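You operate a simulated robot arm through the tools that you are given. There is no shell and no other tool. Be economical: measure what you need, move in short steps, check, and stop when the job is done.

You are at the controls of a simulated robot arm. One attempt, no reset.

Task
Pull-test the docked teal carrier and put it in the green tray.
Fine: test to the load on the load card; close the grip lever first; wind the pull wheel back before you open the grip lever again.

The check looks at the end state, three seconds after you hand in, the way a careful person would. Anything else that was tipped, shoved, dropped, spilled or broken makes it a failure.

Robot
A 7-joint arm with a two-finger parallel gripper, fixed in place. Base frame: the origin is at the foot of the arm, x ahead of it, y to its left, z up; the work surface is at about z = 900. Lengths are in mm, angles in degrees, forces in N, time in s.
With the tool pointing down near the work surface it reaches from about 300 to 680 mm from the base axis. Its first joint turns from -66.0 to 66.0 degrees. Payload 1.57 kg.
Tool frame: the origin (TCP) lies between the finger pads and is the grasp point; the fingertips stand 30 mm ahead of it; z points along the fingers, y is the line along which they close. The gripper opens to 110 mm. The fingers are 24 mm wide and 12 mm thick; the gripper's body (48 by 112 mm) begins 78 mm behind the TCP.
Orientation is that of the tool frame in the base frame, as a unit quaternion [w, x, y, z]. With the fingers straight down and closing along the base's y, the tool's x points along the base's -x, its y along +y and its z along -z.

Tools
- The arm moves only by the tool step_arm. Its argument "moves" is a list of rows, each an object (a shift or turn left out is 0, a gripper value left out holds the last) with "dp": the shift along the tool's x, y, z in units of 20 mm (1.0 is 20 mm), a list of three; "delta_rot": the turn, a rotation vector about the tool's x, y, z in units of 6 degrees (1.0 is 6 degrees), a list of three; "gripper": the closure in counts, from 0 (fully open) to 255 (shut). In form: [{"dp": [tx, ty, tz], "delta_rot": [ax, ay, az], "gripper": gripper}, ...]. A call has 1 to 8 rows; each row shifts and turns the commanded pose from where the row before left it, along the tool's axes as they then stand. A call with a number of a shift or a turn outside -1 to 1 is refused whole. A row lasts 0.2 s, in which the tool goes at most 50 mm and 8.6 degrees; a call with a longer step from one row to the next is refused whole, and so is a gripper value outside its range. Where a pose cannot be reached the arm comes as near as it can. A force on the tool above 70 N (or 10 N above the force at the start of the call, whichever is more), or a blocked arm, ends the call early, and 0.2 s more pass. Each finger travels about 108 mm/s and halts on what it meets, pressing with about 27 N; the grip force reading is that of the motor and also rises with nothing between the fingers. The clock runs only during rows and for 0.2 s after the last one: add rows that do not move to give the fingers time. It gives the time, the measured TCP pose, the force on the tool (base axes), the opening and the grip force at its end, in the units of the frame above (readings bear some noise).
- Cameras (640 x 400 px; columns grow to the right, rows downward): "scene" is fixed at [143.3, -382.5, 1396.3]; the picture's right is [0.92, -0.40, 0.00], its down [-0.26, -0.60, -0.75] and it looks along [0.30, 0.69, -0.66] (base axes); focal length 214 px, centre (320, 200). "wrist" rides on the gripper at [-36, 0, -80] in the tool frame; the picture's right is [0.00, -1.00, 0.00], its down [0.97, 0.00, -0.24] and it looks along [0.24, 0.00, 0.97] (tool axes); focal length 218 px, centre (320, 200). There is no depth. A picture from a camera that has moved, and an enlarged one, comes with that camera's place and axes in the base frame and with its lens.
- camera(camera): a new picture of that camera. The clock stands still meanwhile.
- inspect(camera, box): a new picture of the part [left, top, right, bottom] of that camera's present view, enlarged. The clock stands still meanwhile.
- close_job(): hands the job in; it is judged then, once.

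Go step by step. Nothing tells you positions but the pictures and the camera data: compare them with the known pose of the tool, close in by small moves and look again before you grip or let go. The budget is 120 turns and 68 pictures, counting those below and the enlarged ones. Unless the task says otherwise, let go and move clear before handing in, and close with one line.

The tools are called after "Request:" as a command line: name --argument value ..., lists and objects as JSON in quotes. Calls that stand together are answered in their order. step_arm: Moves the arm, as the interface text tells. Its arguments: {"type":"object","properties":{"moves":{"type":"array","items":{"type":"object","properties":{"dp":{"type":"array","items":{"type":"number"}},"delta_rot":{"type":"array","items":{"type":"number"}},"gripper":{"type":"number"}}}}},"required":["moves"]} The other tools are called the same way: camera (camera) takes a picture; inspect (camera, box) takes an enlarged picture of a part of a camera's view; close_job () hands the job in.

At the start:

```text
clock: 0.0
position: [300.8, 142.6, 1252.9]
tcp_rot: [0.0, 0.0, 1.0, 0.0]
wrist_force: [-0.7, -0.3, 0.3]
width: 110.1
grasp_force: 0.1
```

scene: 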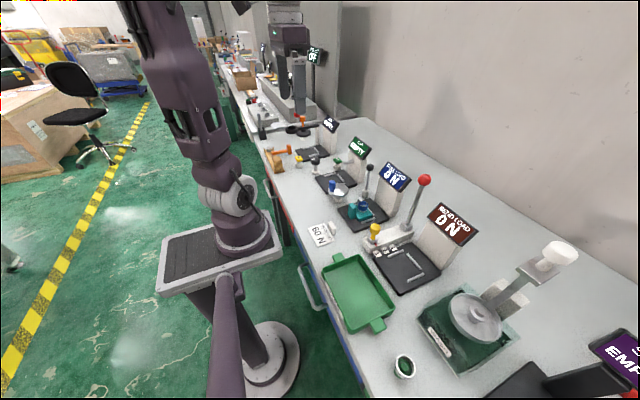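
wrist: 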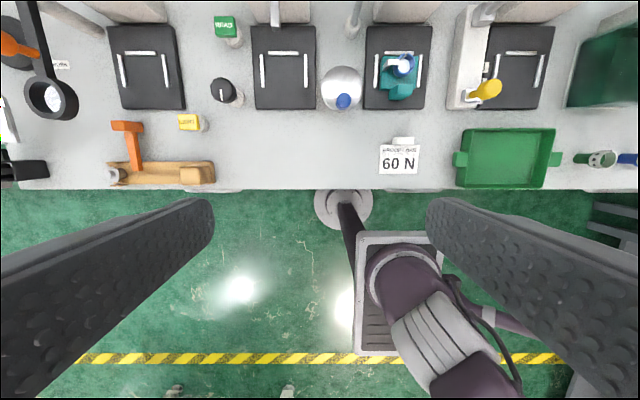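

I see a bench with several stations, a teal carrier docked in one of them, a load card reading 60 N, and a green tray. I'll look closer first.

Request:
inspect --camera "scene" --box '[300, 140, 500, 300]'

Request:
inspect --camera "wrist" --box '[300, 0, 640, 200]'

Request:
inspect --camera "wrist" --box '[0, 0, 340, 200]'

Request:
inspect --camera "scene" --box '[230, 90, 370, 200]'

```text
2.50 times, centred on (400, 220) of scene
camera zoom: at [143.3, -382.5, 1396.3], right [0.92, -0.4, 0.0], down [-0.26, -0.6, -0.75], along [0.3, 0.69, -0.66], focal length 536 px, centre (120, 150)
```

zoom: 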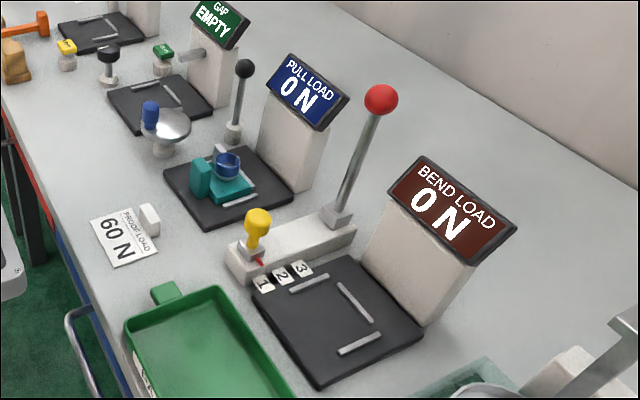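

```text
1.88 times, centred on (470, 100) of wrist
camera zoom: at [336.3, 144.6, 1332.7], right [0.0, -1.0, 0.0], down [-0.97, 0.0, 0.24], along [-0.24, 0.0, -0.97], focal length 411 px, centre (38, 388)
```

zoom: 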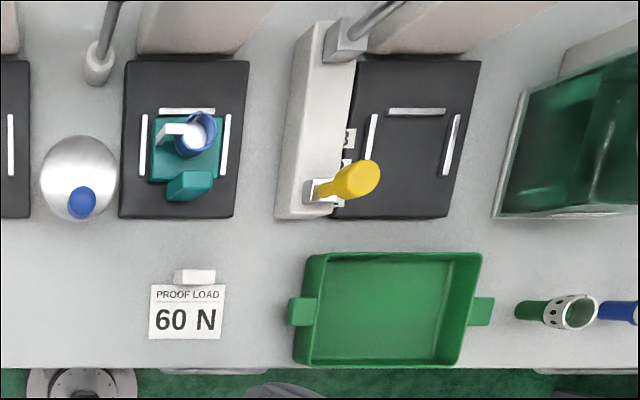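

```text
1.88 times, centred on (170, 100) of wrist
camera zoom: at [336.3, 144.6, 1332.7], right [0.0, -1.0, 0.0], down [-0.97, 0.0, 0.24], along [-0.24, 0.0, -0.97], focal length 411 px, centre (602, 388)
```

zoom: 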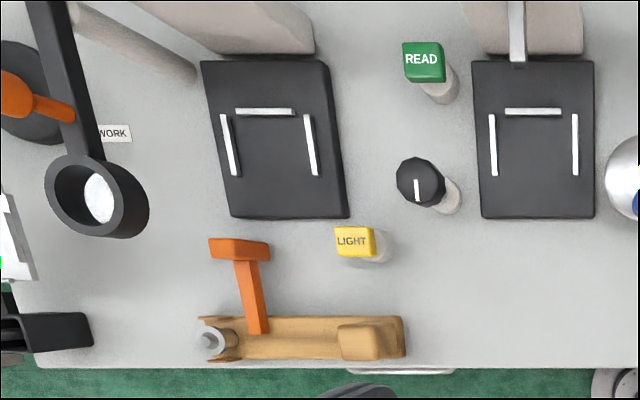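

```text
3.64 times, centred on (300, 145) of scene
camera zoom: at [143.3, -382.5, 1396.3], right [0.92, -0.4, 0.0], down [-0.26, -0.6, -0.75], along [0.3, 0.69, -0.66], focal length 780 px, centre (393, 400)
```

zoom: 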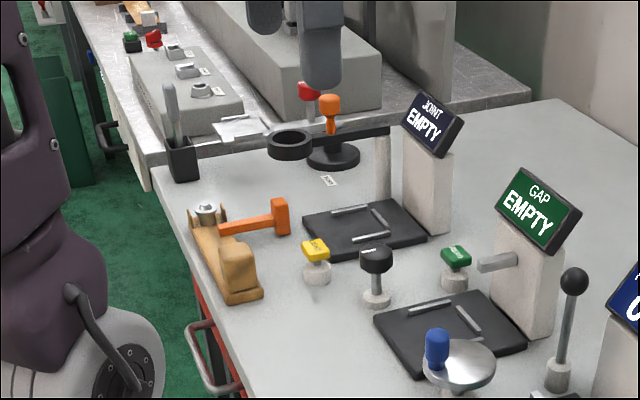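

The pull station has the teal carrier at about (447, 10). The blue-knobbed wheel is at about (417, 108) and the black ball lever at about (518, 91). I'll move over the station for a closer view.

Request:
step_arm --moves '[{"dp": [-0.8, -0.4, 0.4]}, {"dp": [-0.8, -0.4, 0.4]}, {"dp": [-0.8, -0.4, 0.4]}, {"dp": [-0.8, -0.4, 0.4]}, {"dp": [-0.8, -0.4, 0.4]}, {"dp": [-0.8, -0.4, 0.4]}, {"dp": [-0.8, -0.4, 0.4]}, {"dp": [-0.8, -0.4, 0.4]}]'

Request:
camera --camera "wrist"

Request:
camera --camera "scene"

```text
clock: 1.8
position: [427.0, 78.1, 1189.4]
tcp_rot: [0.0, -0.001, 1.0, 0.0]
wrist_force: [-0.3, 0.1, 0.2]
width: 110.0
grasp_force: 0.0
```

```text
61 pictures are left
camera wrist: at [463.2, 79.2, 1269.2], right [0.0, -1.0, 0.0], down [-0.97, 0.0, 0.24], along [-0.24, 0.0, -0.97], focal length 218 px, centre (320, 200)
```

wrist: 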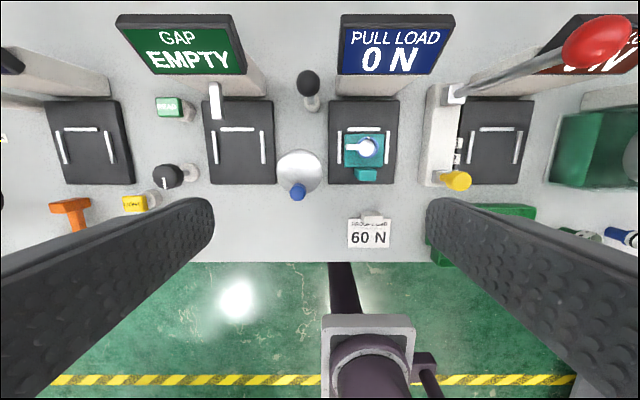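

```text
60 pictures are left
```

scene: 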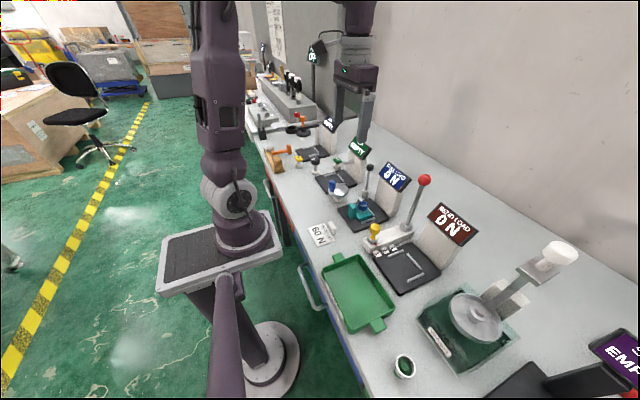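

Request:
inspect --camera "wrist" --box '[260, 60, 420, 220]'

Request:
inspect --camera "scene" --box '[320, 150, 400, 230]'

```text
2.50 times, centred on (340, 140) of wrist
camera zoom: at [463.2, 79.2, 1269.2], right [0.0, -1.0, 0.0], down [-0.97, 0.0, 0.24], along [-0.24, 0.0, -0.97], focal length 546 px, centre (270, 350)
```

zoom: 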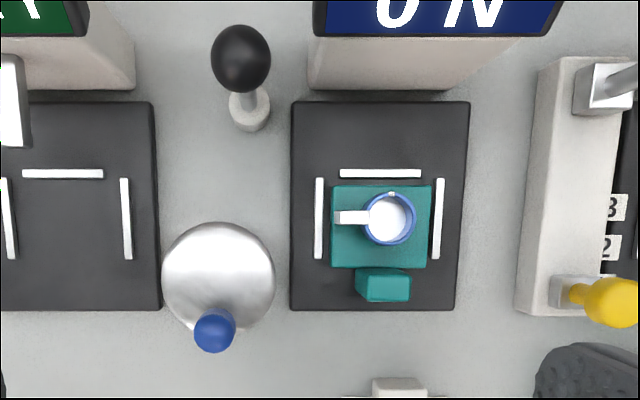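

```text
5.00 times, centred on (360, 190) of scene
camera zoom: at [143.3, -382.5, 1396.3], right [0.92, -0.4, 0.0], down [-0.26, -0.6, -0.75], along [0.3, 0.69, -0.66], focal length 1072 px, centre (120, 250)
```

zoom: 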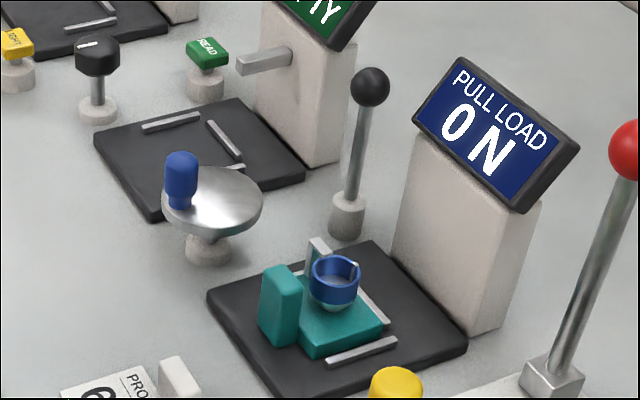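

The ball lever stands upright with its ball at about (525, 91, 1021), and the wheel knob is at about (400, 110, 968). I'll go above the ball with the fingers partly closed.

Request:
step_arm --moves '[{"dp": [-0.98, 0.13, 0.69], "gripper": 139}, {"dp": [-0.98, 0.13, 0.69]}, {"dp": [-0.98, 0.13, 0.69]}, {"dp": [-0.98, 0.13, 0.69]}, {"dp": [-0.98, 0.13, 0.69]}, {}]'

Request:
camera --camera "wrist"

Request:
inspect --camera "scene" --box '[310, 110, 430, 230]'

```text
clock: 3.2
position: [524.3, 92.4, 1118.9]
tcp_rot: [0.0, 0.001, 1.0, 0.0]
wrist_force: [-0.6, -0.9, 0.6]
width: 50.3
grasp_force: 0.0
```

```text
57 pictures are left
camera wrist: at [561.2, 93.3, 1199.8], right [0.0, -1.0, 0.0], down [-0.97, 0.0, 0.24], along [-0.24, 0.0, -0.97], focal length 218 px, centre (320, 200)
```

wrist: 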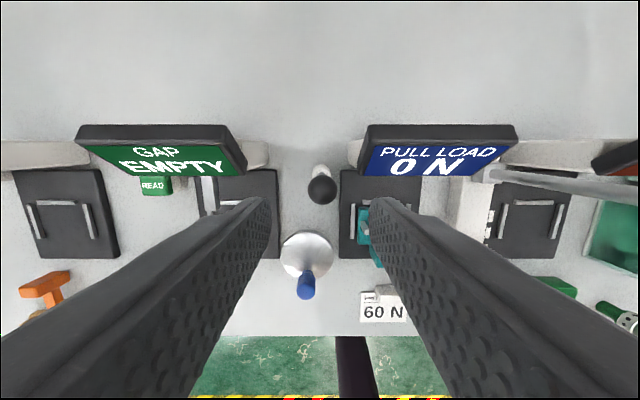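

```text
3.33 times, centred on (370, 170) of scene
camera zoom: at [143.3, -382.5, 1396.3], right [0.92, -0.4, 0.0], down [-0.26, -0.6, -0.75], along [0.3, 0.69, -0.66], focal length 715 px, centre (153, 300)
```

zoom: 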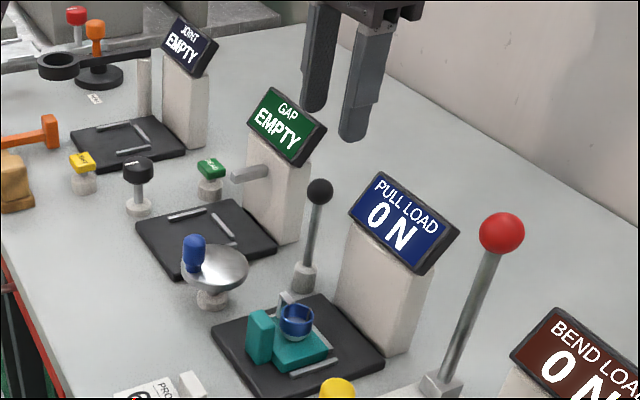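

Request:
step_arm --moves '[{"dp": [0.15, 0, 0.8], "gripper": 167}, {"dp": [0, 0, 0.8]}, {"dp": [0, 0, 0.8]}, {"dp": [0, 0, 0.9]}, {"dp": [0, 0, 0.8]}, {}]'

Request:
camera --camera "wrist"

Request:
inspect --camera "scene" --box '[330, 130, 430, 230]'

```text
clock: 4.6
position: [521.4, 94.0, 1037.3]
tcp_rot: [0.0, 0.0, 1.0, 0.0]
wrist_force: [-0.4, 0.4, 0.2]
width: 37.6
grasp_force: 0.0
```

```text
55 pictures are left
camera wrist: at [557.6, 94.6, 1117.2], right [0.0, -1.0, 0.0], down [-0.97, 0.0, 0.24], along [-0.24, 0.0, -0.97], focal length 218 px, centre (320, 200)
```

wrist: 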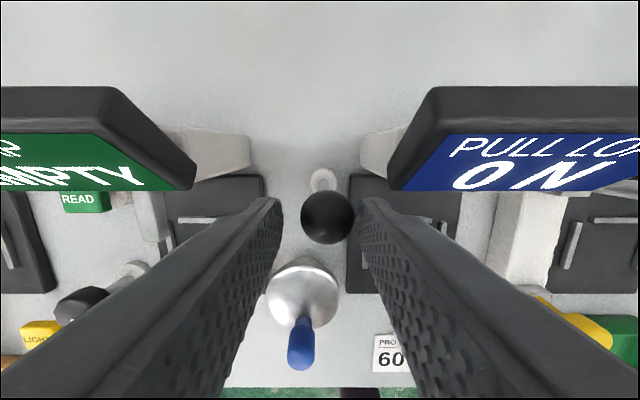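

```text
4.00 times, centred on (380, 180) of scene
camera zoom: at [143.3, -382.5, 1396.3], right [0.92, -0.4, 0.0], down [-0.26, -0.6, -0.75], along [0.3, 0.69, -0.66], focal length 858 px, centre (80, 280)
```

zoom: 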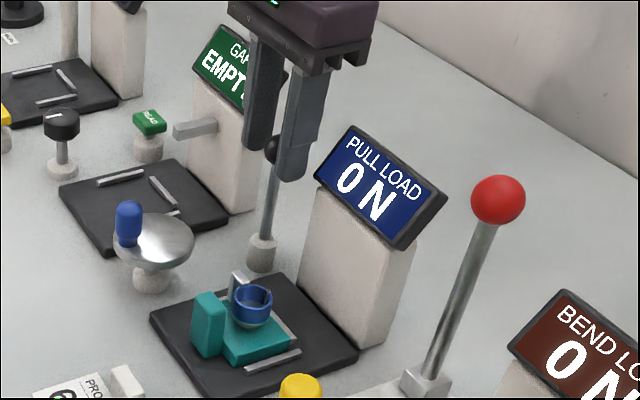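

Request:
step_arm --moves '[{"dp": [0, -0.12, 0.1]}, {"gripper": 185}, {"gripper": 255}, {}, {}]'

Request:
inspect --camera "scene" --box '[330, 130, 430, 230]'

```text
clock: 5.8
position: [522.0, 89.1, 1035.1]
tcp_rot: [0.0, -0.001, 1.0, 0.001]
wrist_force: [0.0, -6.2, -2.7]
width: 25.0
grasp_force: 36.3
```

```text
4.00 times, centred on (380, 180) of scene
camera zoom: at [143.3, -382.7, 1396.3], right [0.92, -0.4, 0.0], down [-0.26, -0.6, -0.75], along [0.3, 0.69, -0.66], focal length 858 px, centre (80, 280)
```

zoom: 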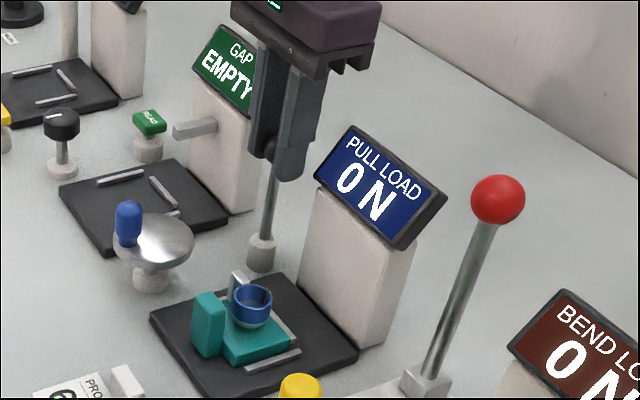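

I have the ball gripped at 25 mm. I'll test with a small pull toward the robot.

Request:
step_arm --moves '[{"dp": [0.2, 0.1, 0]}, {"dp": [0.2, 0, 0]}, {"dp": [0.2, 0, 0]}]'

```text
clock: 6.6
position: [512.7, 90.0, 1034.0]
tcp_rot: [0.001, 0.001, 1.0, 0.0]
wrist_force: [28.4, -23.0, 1.6]
width: 25.2
grasp_force: 36.7
```

Request:
camera --camera "wrist"

Request:
inspect --camera "scene" --box '[330, 130, 430, 230]'

```text
52 pictures are left
camera wrist: at [549.1, 91.6, 1116.1], right [0.0, -1.0, 0.0], down [-0.97, 0.0, 0.24], along [-0.24, 0.0, -0.97], focal length 218 px, centre (320, 200)
```

wrist: 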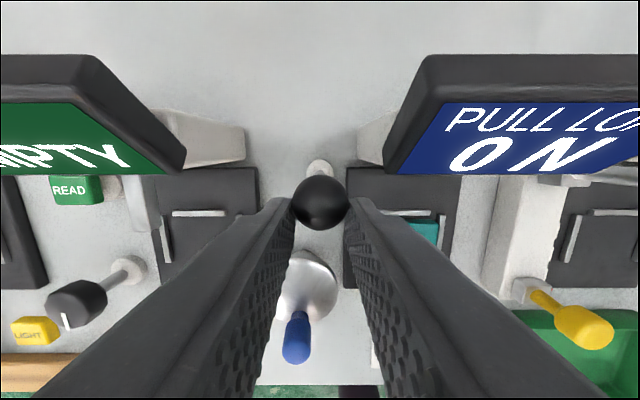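

```text
4.00 times, centred on (380, 180) of scene
camera zoom: at [144.0, -383.2, 1396.0], right [0.92, -0.4, 0.0], down [-0.26, -0.6, -0.75], along [0.3, 0.69, -0.66], focal length 858 px, centre (80, 280)
```

zoom: 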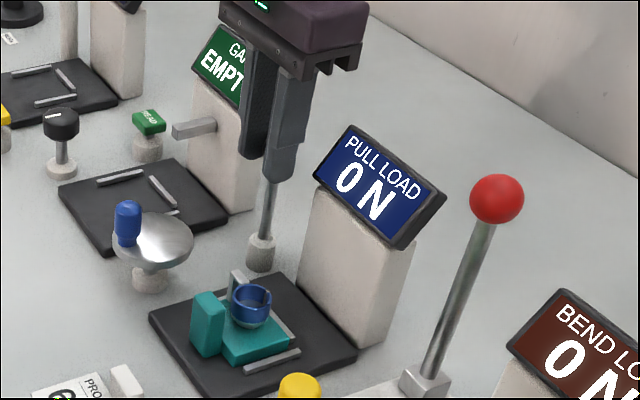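

Pulling toward the robot is blocked: the ball stayed put and the fingers slipped. I'll go back and try pushing it away from the robot.

Request:
step_arm --moves '[{"dp": [-0.3, -0.05, 0]}, {"dp": [-0.3, 0, 0]}, {"dp": [-0.3, 0, 0]}, {}]'

```text
clock: 7.6
position: [527.8, 90.1, 1032.9]
tcp_rot: [-0.003, 0.0, 1.0, -0.001]
wrist_force: [-10.9, -24.2, -19.8]
width: 25.4
grasp_force: 36.8
```

Request:
step_arm --moves '[{"dp": [0, -0.15, 0]}, {"dp": [0, -0.2, 0]}, {"dp": [0, -0.2, 0]}, {}]'

Request:
camera --camera "wrist"

```text
clock: 8.6
position: [528.9, 89.1, 1035.1]
tcp_rot: [0.002, -0.003, 1.0, 0.007]
wrist_force: [1.6, 61.1, -25.3]
width: 25.2
grasp_force: 36.3
```

```text
50 pictures are left
camera wrist: at [565.1, 89.8, 1115.7], right [0.01, -1.0, -0.01], down [-0.97, -0.01, 0.24], along [-0.24, 0.01, -0.97], focal length 218 px, centre (320, 200)
```

wrist: 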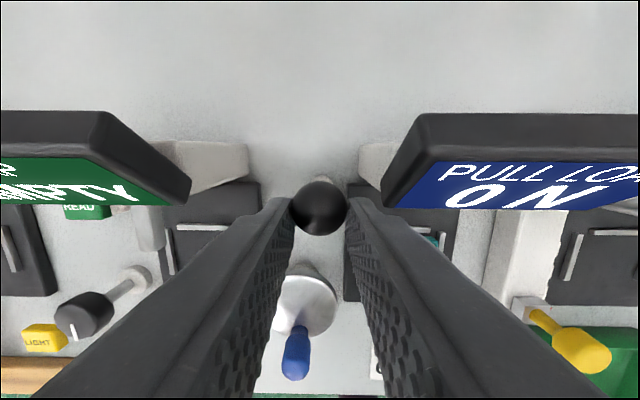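

The ball has moved to x≈538, so the lever swings away from the robot and is rigid in y. I'll relax y and follow the arc.

Request:
step_arm --moves '[{"dp": [0, 0.4, 0]}, {"dp": [-0.3, 0, 0.04]}, {"dp": [-0.3, 0, 0.06]}, {"dp": [-0.3, 0, 0.08]}, {"dp": [-0.3, 0, 0.1]}, {}]'

Request:
camera --camera "wrist"

Request:
inspect --camera "scene" --box '[330, 130, 430, 230]'

```text
clock: 10.0
position: [552.3, 90.7, 1028.9]
tcp_rot: [-0.001, 0.0, 1.0, 0.002]
wrist_force: [-12.5, 27.3, -1.2]
width: 25.0
grasp_force: 36.5
```

```text
49 pictures are left
camera wrist: at [588.8, 90.8, 1109.4], right [0.0, -1.0, 0.0], down [-0.97, 0.0, 0.24], along [-0.24, 0.0, -0.97], focal length 218 px, centre (320, 200)
```

wrist: 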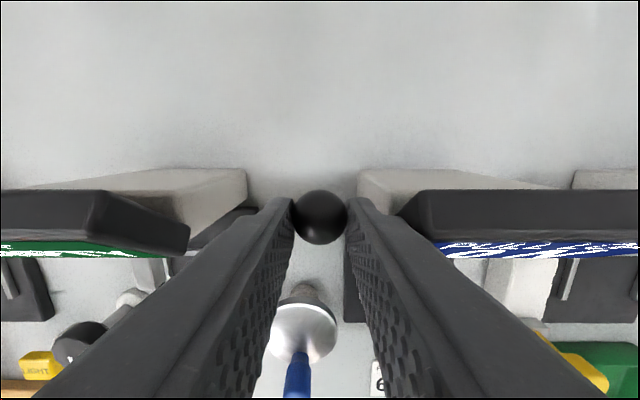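

```text
4.00 times, centred on (380, 180) of scene
camera zoom: at [143.0, -381.8, 1396.6], right [0.92, -0.4, 0.0], down [-0.26, -0.6, -0.75], along [0.3, 0.69, -0.66], focal length 858 px, centre (80, 280)
```

zoom: 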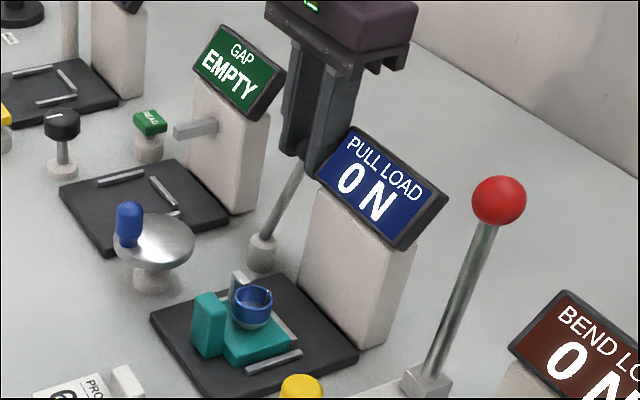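

The lever follows, now about 18° away. I'll continue along the arc.

Request:
step_arm --moves '[{"dp": [-0.3, 0.15, 0.12]}, {"dp": [-0.3, 0, 0.13]}, {"dp": [-0.3, 0, 0.15]}, {"dp": [-0.3, 0, 0.17]}, {"dp": [-0.3, 0, 0.2]}, {}]'

Request:
inspect --camera "scene" --box '[330, 130, 430, 230]'

```text
clock: 11.4
position: [583.1, 91.0, 1015.1]
tcp_rot: [0.0, 0.0, 1.0, -0.001]
wrist_force: [-19.6, 1.8, 5.9]
width: 25.0
grasp_force: 36.1
```

```text
4.00 times, centred on (380, 180) of scene
camera zoom: at [142.6, -382.5, 1396.4], right [0.92, -0.4, 0.0], down [-0.26, -0.6, -0.75], along [0.3, 0.69, -0.66], focal length 858 px, centre (80, 280)
```

zoom: 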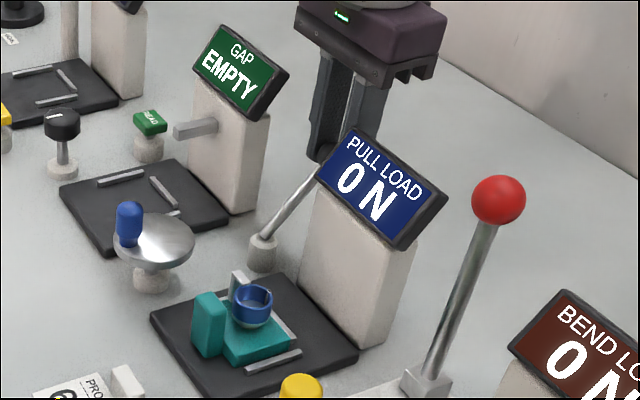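

Request:
step_arm --moves '[{"dp": [-0.25, 0, 0.2]}, {"dp": [-0.25, 0, 0.23]}, {"dp": [-0.25, 0, 0.25]}, {"dp": [-0.25, 0, 0.27]}, {}]'

Request:
inspect --camera "scene" --box '[330, 130, 430, 230]'

Request:
camera --camera "wrist"

```text
clock: 12.6
position: [602.3, 92.3, 994.6]
tcp_rot: [0.001, -0.001, 1.0, 0.0]
wrist_force: [-0.5, -0.2, 0.0]
width: 0.1
grasp_force: 21.3
```

```text
4.00 times, centred on (380, 180) of scene
camera zoom: at [143.3, -382.5, 1396.3], right [0.92, -0.4, 0.0], down [-0.26, -0.6, -0.75], along [0.3, 0.69, -0.66], focal length 858 px, centre (80, 280)
```

zoom: 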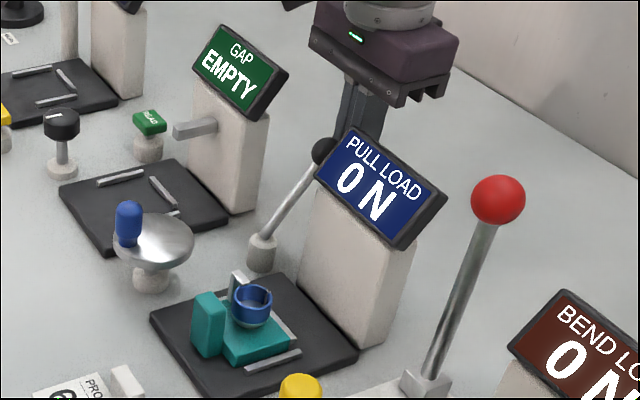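

```text
45 pictures are left
camera wrist: at [639.0, 92.6, 1075.0], right [0.0, -1.0, 0.0], down [-0.97, 0.0, 0.24], along [-0.24, 0.0, -0.97], focal length 218 px, centre (320, 200)
```

wrist: 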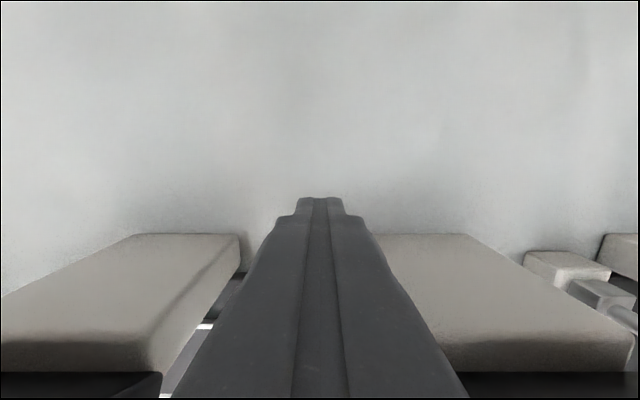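

The fingers slipped off the ball, and the lever now stands tilted away, possibly at its stop. I'll back straight up and look.

Request:
step_arm --moves '[{"dp": [0, 0, -1]}, {"dp": [0, 0, -1]}, {"dp": [0, 0, -1]}, {"dp": [0, 0, -1]}, {"dp": [0.9, 0, -1]}, {"dp": [1, 0, 0]}, {"dp": [1, 0, 0]}, {"dp": [0.3, 0, 0]}]'

Request:
camera --camera "wrist"

Request:
inspect --camera "scene" --box '[330, 140, 410, 220]'

```text
clock: 14.4
position: [538.7, 90.3, 1093.7]
tcp_rot: [-0.001, 0.0, 1.0, 0.0]
wrist_force: [-0.3, -0.8, 0.1]
width: 0.1
grasp_force: 21.3
```

```text
44 pictures are left
camera wrist: at [575.1, 91.6, 1175.8], right [0.0, -1.0, 0.0], down [-0.97, 0.0, 0.24], along [-0.24, 0.0, -0.97], focal length 218 px, centre (320, 200)
```

wrist: 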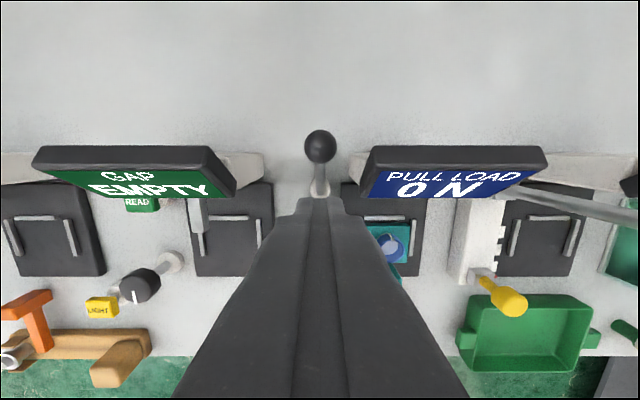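

```text
5.00 times, centred on (370, 180) of scene
camera zoom: at [143.3, -382.5, 1396.3], right [0.92, -0.4, 0.0], down [-0.26, -0.6, -0.75], along [0.3, 0.69, -0.66], focal length 1072 px, centre (70, 300)
```

zoom: 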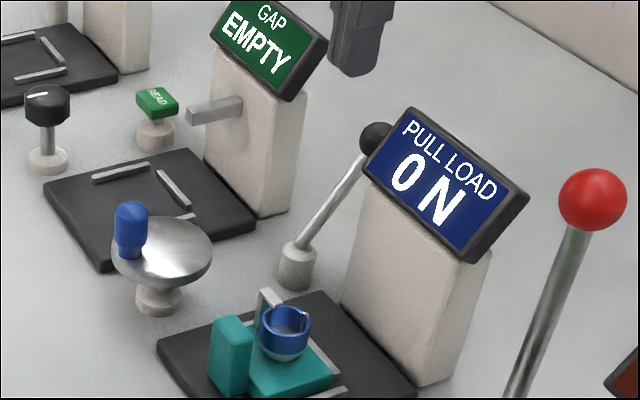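

The ball is now at about x=575 (roughly 28° tilt). I'll push it gently from the front with closed fingers to be sure it's at its stop.

Request:
step_arm --moves '[{"dp": [0.3, 0, 0.8]}, {"dp": [0, 0, 0.8]}, {"dp": [0, 0, 0.8]}, {"dp": [0, 0, 0.8]}, {"dp": [-0.4, 0, 0]}, {"dp": [-0.3, 0, 0]}, {"dp": [-0.2, 0, 0]}, {"dp": [-0.2, 0, 0]}]'

```text
clock: 16.2
position: [554.3, 90.0, 1032.4]
tcp_rot: [0.0, 0.0, 1.0, 0.0]
wrist_force: [-1.0, -0.2, -0.4]
width: 0.0
grasp_force: 21.1
```

Request:
step_arm --moves '[{"dp": [-0.2, 0, 0]}, {"dp": [-0.2, 0, 0]}, {"dp": [-0.2, 0, 0]}, {}]'

Request:
inspect --camera "scene" --box '[330, 140, 410, 220]'

```text
clock: 17.1
position: [557.2, 91.2, 1030.7]
tcp_rot: [-0.017, -0.001, 1.0, -0.002]
wrist_force: [-23.2, -0.5, 3.9]
width: 0.1
grasp_force: 21.1
stopped in row 4: the force on the tool passed its limit (the readings are from after the stop); the commanded pose is now the measured one
```

```text
5.00 times, centred on (370, 180) of scene
camera zoom: at [142.6, -382.6, 1396.4], right [0.92, -0.4, 0.0], down [-0.26, -0.6, -0.75], along [0.3, 0.69, -0.66], focal length 1072 px, centre (70, 300)
```

zoom: 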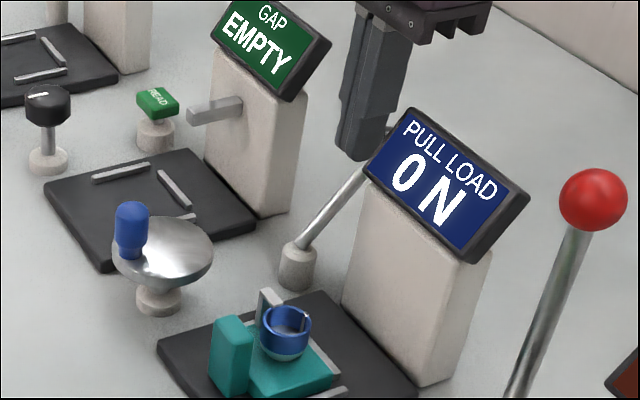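

It's a hard stop, so the grip lever is closed. I'll retreat and go above the wheel knob with the fingers open about 45 mm.

Request:
step_arm --moves '[{"dp": [0.6, 0, 0], "delta_rot": [0, -0.32, 0]}, {"dp": [0.6, 0, -1]}, {"dp": [1, 0, -1]}, {"dp": [1, 0.2, -1]}, {"dp": [1, 0.2, 0], "gripper": 150}, {"dp": [1, 0.2, 0]}, {"dp": [1, 0.2, 0]}, {"dp": [1, 0.15, 0]}]'

Request:
step_arm --moves '[{"dp": [0.6, 0, 0.5]}, {"dp": [0, 0, 0.8]}, {}]'

Request:
camera --camera "wrist"

```text
clock: 18.9
position: [415.5, 109.1, 1087.9]
tcp_rot: [0.004, 0.0, 1.0, -0.002]
wrist_force: [-0.5, 0.4, 0.3]
width: 45.4
grasp_force: 0.1
```

```text
clock: 19.7
position: [402.8, 109.9, 1063.6]
tcp_rot: [0.005, 0.0, 1.0, -0.002]
wrist_force: [0.2, 0.0, 0.0]
width: 45.4
grasp_force: 0.1
```

```text
41 pictures are left
camera wrist: at [439.2, 111.6, 1143.8], right [0.0, -1.0, 0.0], down [-0.97, 0.0, 0.23], along [-0.23, 0.0, -0.97], focal length 218 px, centre (320, 200)
```

wrist: 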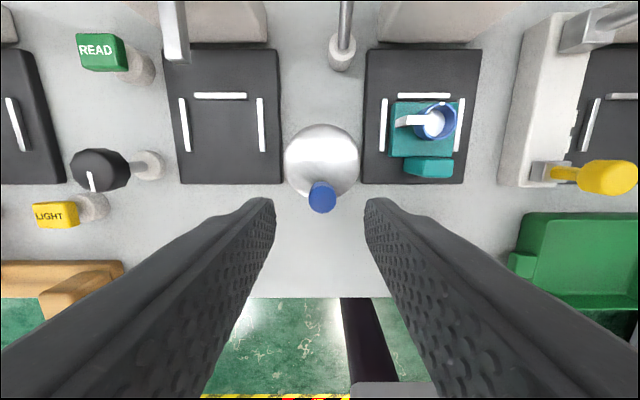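

Knob is at about (402, 110) and wheel centre at about (428, 110). I'll descend and grip the knob.

Request:
step_arm --moves '[{"dp": [0.05, 0, 0.8]}, {"dp": [0, 0, 0.8]}, {"dp": [0, 0, 0.8]}, {"dp": [0, 0, 0.8]}, {"dp": [0, 0, 0.7]}, {"gripper": 255}, {}, {}]'

Request:
inspect --camera "scene" --box '[300, 140, 420, 260]'

Request:
camera --camera "wrist"

```text
clock: 21.5
position: [402.3, 109.0, 984.8]
tcp_rot: [0.004, 0.0, 1.0, -0.002]
wrist_force: [-4.9, -2.6, -7.5]
width: 21.6
grasp_force: 34.6
```

```text
3.33 times, centred on (360, 200) of scene
camera zoom: at [143.2, -382.6, 1396.3], right [0.92, -0.4, 0.0], down [-0.26, -0.6, -0.75], along [0.3, 0.69, -0.66], focal length 715 px, centre (187, 200)
```

zoom: 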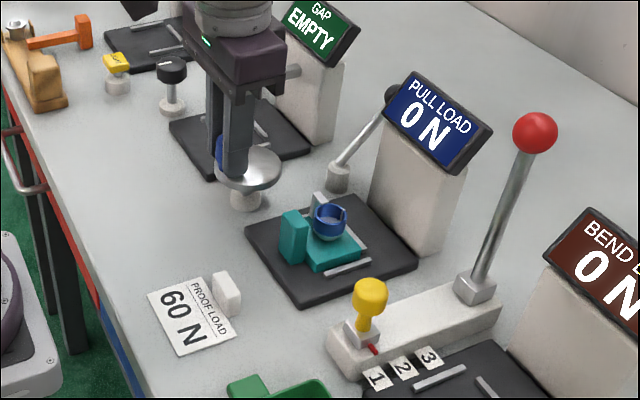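

```text
39 pictures are left
camera wrist: at [438.0, 110.8, 1066.0], right [0.0, -1.0, 0.0], down [-0.97, 0.0, 0.23], along [-0.23, 0.0, -0.97], focal length 218 px, centre (320, 200)
```

wrist: 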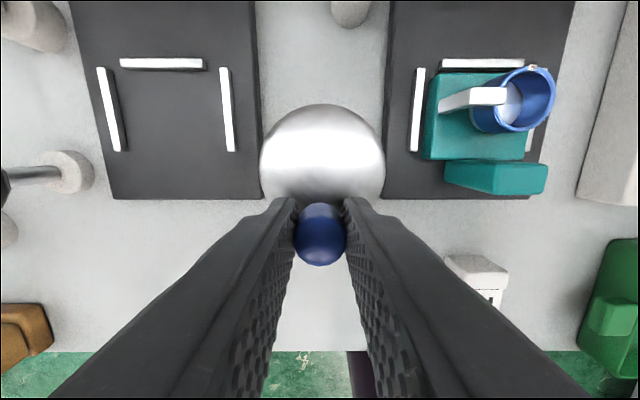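

I have the knob gripped at 21.6 mm. I'll turn the wheel clockwise seen from above by about 24°, rotating the tool along with it, and read the load.

Request:
step_arm --moves '[{"dp": [-0.007, 0.136, 0], "delta_rot": [0, 0, 1]}, {"dp": [-0.007, 0.136, 0], "delta_rot": [0, 0, 1]}, {"dp": [-0.007, 0.136, 0], "delta_rot": [0, 0, 1]}, {"dp": [-0.007, 0.136, 0], "delta_rot": [0, 0, 1]}, {}]'

Request:
inspect --camera "scene" --box '[300, 140, 420, 260]'

```text
clock: 22.7
position: [405.2, 119.1, 985.5]
tcp_rot: [0.004, 0.209, 0.978, -0.001]
wrist_force: [-6.1, -8.6, -9.5]
width: 21.6
grasp_force: 35.0
```

```text
3.33 times, centred on (360, 200) of scene
camera zoom: at [143.2, -382.8, 1396.3], right [0.92, -0.4, 0.0], down [-0.26, -0.6, -0.75], along [0.3, 0.69, -0.66], focal length 715 px, centre (187, 200)
```

zoom: 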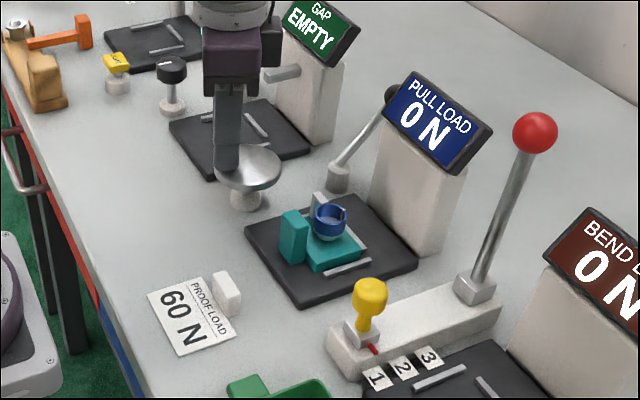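

Request:
step_arm --moves '[{"dp": [-0.007, 0.136, 0], "delta_rot": [0, 0, 1]}, {"dp": [-0.007, 0.136, 0], "delta_rot": [0, 0, 1]}, {"dp": [-0.007, 0.136, 0], "delta_rot": [0, 0, 1]}, {"dp": [-0.007, 0.136, 0], "delta_rot": [0, 0, 1]}, {}]'

Request:
inspect --camera "scene" --box '[300, 140, 420, 260]'

Request:
camera --camera "wrist"

```text
clock: 23.9
position: [412.4, 127.7, 985.2]
tcp_rot: [0.005, 0.408, 0.913, 0.001]
wrist_force: [-1.2, -6.9, 6.0]
width: 21.4
grasp_force: 34.9
```

```text
3.33 times, centred on (360, 200) of scene
camera zoom: at [143.2, -382.8, 1396.3], right [0.92, -0.4, 0.0], down [-0.26, -0.6, -0.75], along [0.3, 0.69, -0.66], focal length 715 px, centre (187, 200)
```

zoom: 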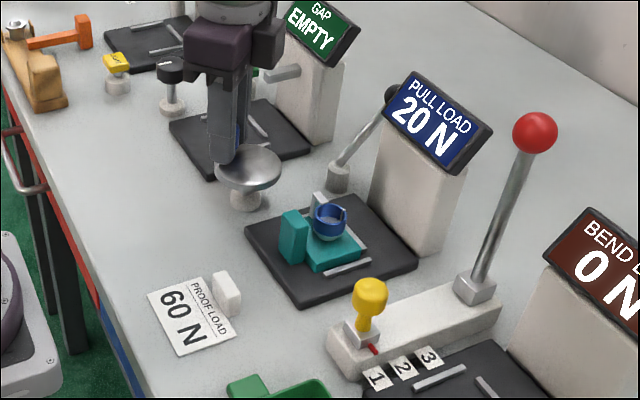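

```text
36 pictures are left
camera wrist: at [435.8, 102.7, 1066.2], right [-0.74, -0.67, -0.01], down [-0.65, 0.72, 0.23], along [-0.15, 0.18, -0.97], focal length 218 px, centre (320, 200)
```

wrist: 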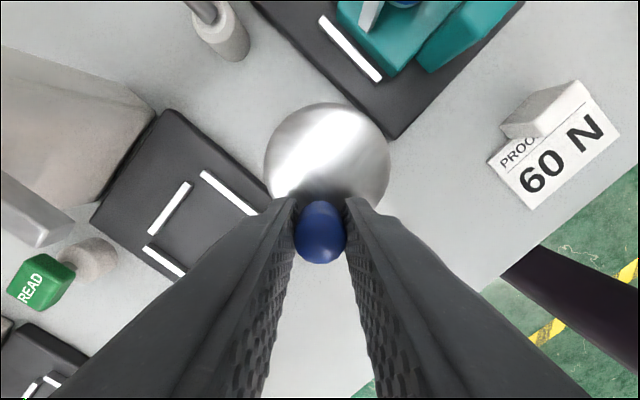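

The load reads 20 N, so clockwise winds on. I'll go in smaller steps from here.

Request:
step_arm --moves '[{"dp": [-0.007, 0.136, 0], "delta_rot": [0, 0, 1]}, {}]'

Request:
inspect --camera "scene" --box '[360, 150, 410, 200]'

```text
clock: 24.5
position: [414.0, 130.1, 985.2]
tcp_rot: [0.005, 0.455, 0.891, 0.001]
wrist_force: [7.1, -15.6, 6.6]
width: 21.7
grasp_force: 35.0
```

```text
8.00 times, centred on (385, 175) of scene
camera zoom: at [143.4, -383.0, 1396.2], right [0.92, -0.4, 0.0], down [-0.26, -0.6, -0.75], along [0.3, 0.69, -0.66], focal length 1716 px, centre (-200, 400)
```

zoom: 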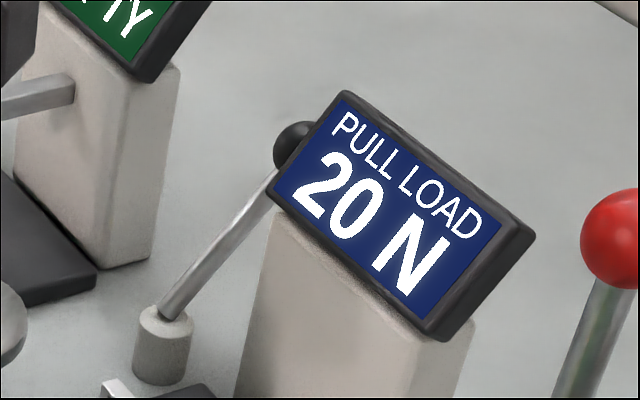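

Request:
step_arm --moves '[{"dp": [-0.007, 0.136, 0], "delta_rot": [0, 0, 1]}, {"dp": [-0.007, 0.136, 0], "delta_rot": [0, 0, 1]}, {}]'

Request:
inspect --camera "scene" --box '[320, 150, 420, 250]'

```text
clock: 25.3
position: [419.3, 132.8, 985.3]
tcp_rot: [0.005, 0.545, 0.838, 0.002]
wrist_force: [11.1, -23.1, 11.6]
width: 21.9
grasp_force: 34.7
```

```text
4.00 times, centred on (370, 200) of scene
camera zoom: at [143.5, -383.2, 1396.1], right [0.92, -0.4, 0.0], down [-0.26, -0.6, -0.75], along [0.3, 0.69, -0.66], focal length 858 px, centre (120, 200)
```

zoom: 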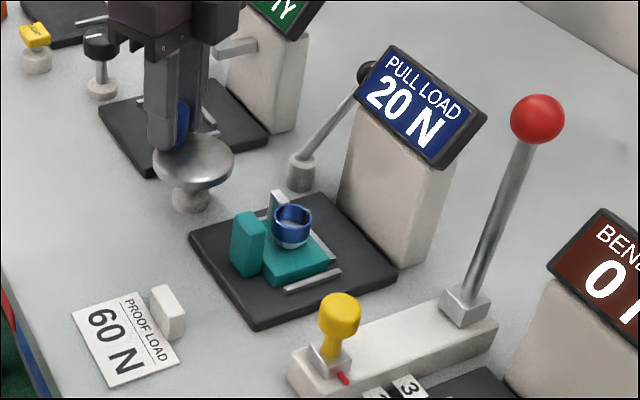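

Request:
step_arm --moves '[{"dp": [-0.1, 0.126, 0], "delta_rot": [0, 0, 1]}, {"dp": [-0.007, 0.126, 0], "delta_rot": [0, 0, 1]}, {}]'

Request:
inspect --camera "scene" --box '[320, 150, 420, 250]'

```text
clock: 26.1
position: [423.1, 132.6, 984.3]
tcp_rot: [0.004, 0.63, 0.777, 0.001]
wrist_force: [0.3, -5.1, 19.7]
width: 21.5
grasp_force: 34.4
```

```text
4.00 times, centred on (370, 200) of scene
camera zoom: at [143.0, -382.7, 1396.3], right [0.92, -0.4, 0.0], down [-0.26, -0.6, -0.75], along [0.3, 0.69, -0.66], focal length 858 px, centre (120, 200)
```

zoom: 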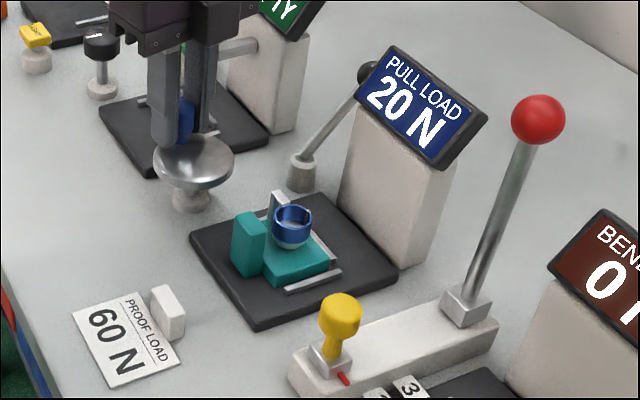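

Request:
step_arm --moves '[{"dp": [-0.007, 0.126, 0], "delta_rot": [0, 0, 1]}, {"dp": [-0.007, 0.126, 0], "delta_rot": [0, 0, 1]}, {}]'

Request:
inspect --camera "scene" --box '[320, 150, 420, 250]'

```text
clock: 26.9
position: [428.9, 132.7, 984.4]
tcp_rot: [0.005, 0.708, 0.706, 0.002]
wrist_force: [4.5, -8.1, 17.2]
width: 21.8
grasp_force: 35.1
```

```text
4.00 times, centred on (370, 200) of scene
camera zoom: at [143.2, -382.8, 1396.2], right [0.92, -0.4, 0.0], down [-0.26, -0.6, -0.75], along [0.3, 0.69, -0.66], focal length 858 px, centre (120, 200)
```

zoom: 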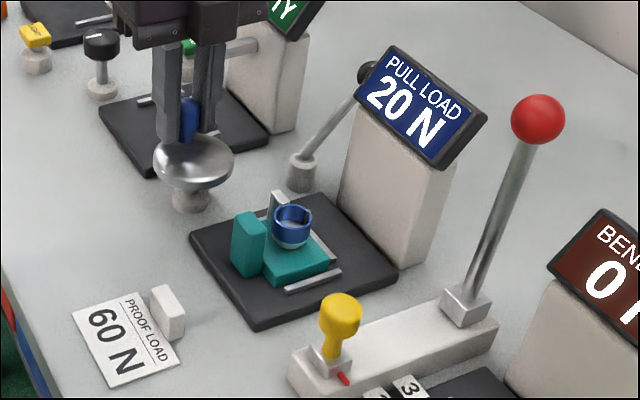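

Request:
step_arm --moves '[{"dp": [-0.02, 0.126, -0.05], "delta_rot": [0, 0, 1]}, {"dp": [-0.007, 0.126, 0], "delta_rot": [0, 0, 1]}, {}]'

Request:
inspect --camera "scene" --box '[320, 150, 420, 250]'

```text
clock: 27.7
position: [433.0, 132.9, 985.8]
tcp_rot: [0.003, 0.777, 0.629, 0.0]
wrist_force: [4.6, -7.7, -26.1]
width: 21.7
grasp_force: 35.6
```

```text
4.00 times, centred on (370, 200) of scene
camera zoom: at [143.8, -382.6, 1396.2], right [0.92, -0.4, 0.0], down [-0.26, -0.6, -0.75], along [0.3, 0.69, -0.66], focal length 858 px, centre (120, 200)
```

zoom: 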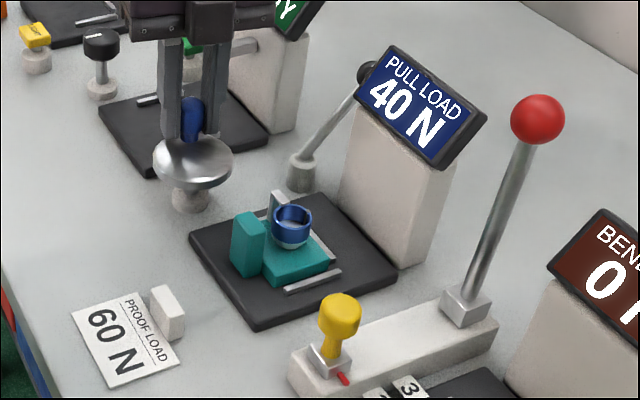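

40 N now, and the thresholds seem about 60° apart. I'll continue in steps.

Request:
step_arm --moves '[{"dp": [-0.01, 0.126, 0.03], "delta_rot": [0, 0, 1]}, {"dp": [-0.007, 0.126, 0], "delta_rot": [0, 0, 1]}, {"dp": [-0.007, 0.126, 0], "delta_rot": [0, 0, 1]}, {"dp": [-0.007, 0.126, 0], "delta_rot": [0, 0, 1]}, {}]'

Request:
inspect --camera "scene" --box '[320, 150, 420, 250]'

```text
clock: 28.9
position: [443.1, 127.6, 985.2]
tcp_rot: [0.003, 0.891, 0.454, 0.002]
wrist_force: [-13.5, -16.1, -9.1]
width: 21.9
grasp_force: 34.6
```

```text
4.00 times, centred on (370, 200) of scene
camera zoom: at [143.1, -383.0, 1396.2], right [0.92, -0.4, 0.0], down [-0.26, -0.6, -0.75], along [0.3, 0.69, -0.66], focal length 858 px, centre (120, 200)
```

zoom: 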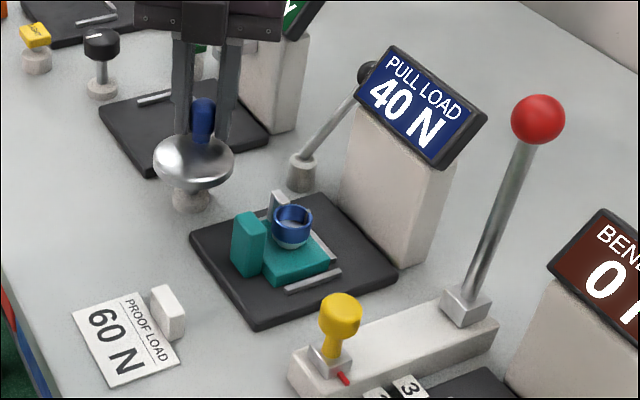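

Request:
step_arm --moves '[{"dp": [-0.08, 0.126, 0], "delta_rot": [0, 0, 1]}, {"dp": [-0.007, 0.126, 0], "delta_rot": [0, 0, 1]}, {"dp": [-0.007, 0.126, 0], "delta_rot": [0, 0, 1]}, {}]'

Request:
inspect --camera "scene" --box '[320, 150, 420, 250]'

```text
clock: 29.9
position: [447.9, 122.1, 985.4]
tcp_rot: [0.002, 0.951, 0.308, 0.004]
wrist_force: [-4.6, -9.6, -15.7]
width: 22.4
grasp_force: 34.5
```

```text
4.00 times, centred on (370, 200) of scene
camera zoom: at [143.4, -382.8, 1396.2], right [0.92, -0.4, 0.0], down [-0.26, -0.6, -0.75], along [0.3, 0.69, -0.66], focal length 858 px, centre (120, 200)
```

zoom: 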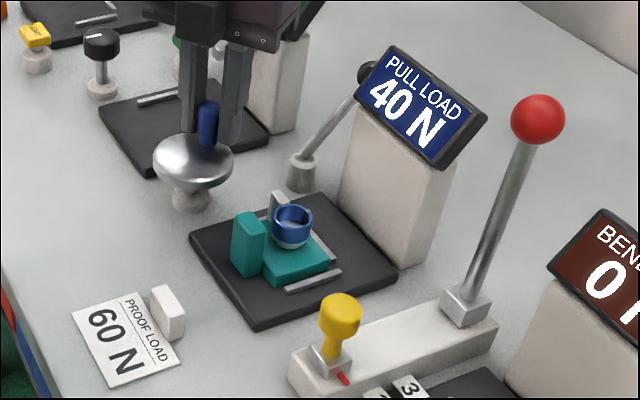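

Request:
step_arm --moves '[{"dp": [-0.02, 0.126, 0.02], "delta_rot": [0, 0, 1]}, {"dp": [-0.007, 0.126, 0], "delta_rot": [0, 0, 1]}, {"dp": [-0.007, 0.126, 0], "delta_rot": [0, 0, 1]}, {}]'

Request:
inspect --camera "scene" --box '[320, 150, 420, 250]'

```text
clock: 30.9
position: [450.6, 115.6, 986.2]
tcp_rot: [0.002, 0.988, 0.156, 0.004]
wrist_force: [-4.2, -8.6, 6.9]
width: 21.7
grasp_force: 35.0
```

```text
4.00 times, centred on (370, 200) of scene
camera zoom: at [143.1, -382.8, 1396.3], right [0.92, -0.4, 0.0], down [-0.26, -0.6, -0.75], along [0.3, 0.69, -0.66], focal length 858 px, centre (120, 200)
```

zoom: 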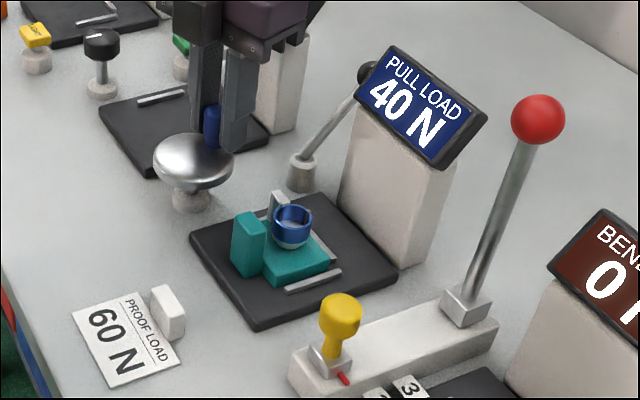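

Request:
step_arm --moves '[{"dp": [-0.01, 0.126, 0], "delta_rot": [0, 0, 1]}, {"dp": [-0.007, 0.126, 0], "delta_rot": [0, 0, 1]}, {}]'

Request:
inspect --camera "scene" --box '[320, 150, 420, 250]'

```text
clock: 31.7
position: [451.1, 109.8, 985.7]
tcp_rot: [0.001, 0.999, 0.052, 0.004]
wrist_force: [1.4, -9.9, -3.1]
width: 21.7
grasp_force: 34.9
```

```text
4.00 times, centred on (370, 200) of scene
camera zoom: at [143.3, -382.8, 1396.2], right [0.92, -0.4, 0.0], down [-0.26, -0.6, -0.75], along [0.3, 0.69, -0.66], focal length 858 px, centre (120, 200)
```

zoom: 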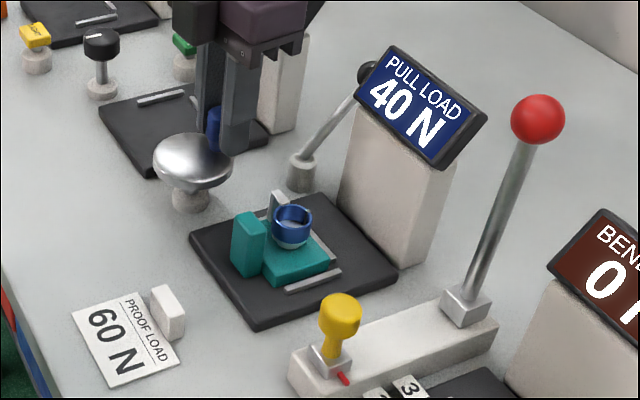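

Request:
step_arm --moves '[{"dp": [-0.01, 0.126, 0], "delta_rot": [0, 0, 1]}, {"dp": [-0.007, 0.126, 0], "delta_rot": [0, 0, 1]}, {}]'

Request:
inspect --camera "scene" --box '[320, 150, 420, 250]'

```text
clock: 32.5
position: [451.6, 105.9, 985.8]
tcp_rot: [0.001, 0.999, -0.053, 0.006]
wrist_force: [2.9, -6.3, 21.5]
width: 21.9
grasp_force: 34.8
```

```text
4.00 times, centred on (370, 200) of scene
camera zoom: at [143.1, -382.8, 1396.3], right [0.92, -0.4, 0.0], down [-0.26, -0.6, -0.75], along [0.3, 0.69, -0.66], focal length 858 px, centre (120, 200)
```

zoom: 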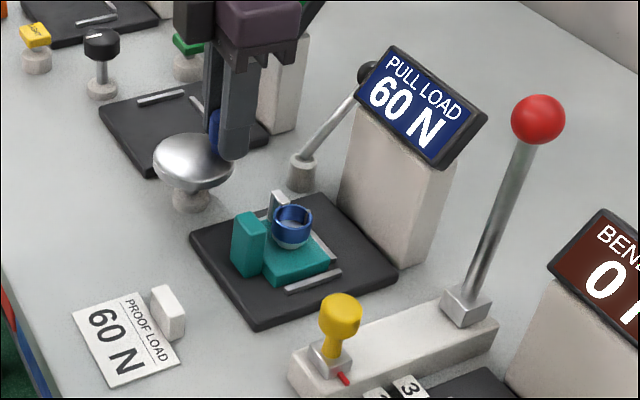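

60 N reached, matching the card. I'll hold briefly, then wind back half way and check the forces.

Request:
step_arm --moves '[{"dp": [0, 0, -0.03]}, {}, {}, {}, {}, {}, {}, {}]'

Request:
inspect --camera "scene" --box '[320, 150, 420, 250]'

Request:
step_arm --moves '[{"dp": [-0.007, -0.126, 0], "delta_rot": [0, 0, -1]}, {"dp": [-0.007, -0.126, 0], "delta_rot": [0, 0, -1]}, {"dp": [-0.007, -0.126, 0], "delta_rot": [0, 0, -1]}, {"dp": [-0.007, -0.126, 0], "delta_rot": [0, 0, -1]}, {"dp": [-0.007, -0.126, 0], "delta_rot": [0, 0, -1]}, {"dp": [-0.007, -0.126, 0], "delta_rot": [0, 0, -1]}, {"dp": [-0.007, -0.126, 0], "delta_rot": [0, 0, -1]}, {}]'

```text
clock: 34.3
position: [451.3, 105.3, 985.8]
tcp_rot: [0.001, 0.999, -0.052, 0.005]
wrist_force: [16.3, -6.1, -8.8]
width: 21.8
grasp_force: 35.1
```

```text
4.00 times, centred on (370, 200) of scene
camera zoom: at [143.8, -382.7, 1396.2], right [0.92, -0.4, 0.0], down [-0.26, -0.6, -0.75], along [0.3, 0.69, -0.66], focal length 858 px, centre (120, 200)
```

zoom: 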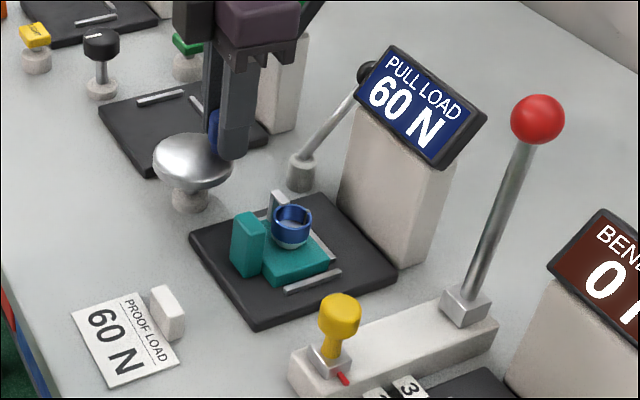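

```text
clock: 36.1
position: [446.7, 123.3, 985.4]
tcp_rot: [0.003, 0.951, 0.31, 0.004]
wrist_force: [5.5, 11.9, 14.7]
width: 22.0
grasp_force: 34.8
```

Request:
step_arm --moves '[{"dp": [0.05, -0.13, 0], "delta_rot": [0, 0, -1]}, {"dp": [-0.007, -0.13, 0], "delta_rot": [0, 0, -1]}, {"dp": [-0.007, -0.13, 0], "delta_rot": [0, 0, -1]}, {"dp": [-0.007, -0.13, 0], "delta_rot": [0, 0, -1]}, {"dp": [-0.007, -0.13, 0], "delta_rot": [0, 0, -1]}, {"dp": [-0.007, -0.13, 0], "delta_rot": [0, 0, -1]}, {"dp": [-0.007, -0.13, 0], "delta_rot": [0, 0, -1]}, {}]'

```text
clock: 37.9
position: [433.5, 132.2, 984.9]
tcp_rot: [0.003, 0.777, 0.63, 0.001]
wrist_force: [-7.5, 2.5, -4.2]
width: 22.0
grasp_force: 34.8
```

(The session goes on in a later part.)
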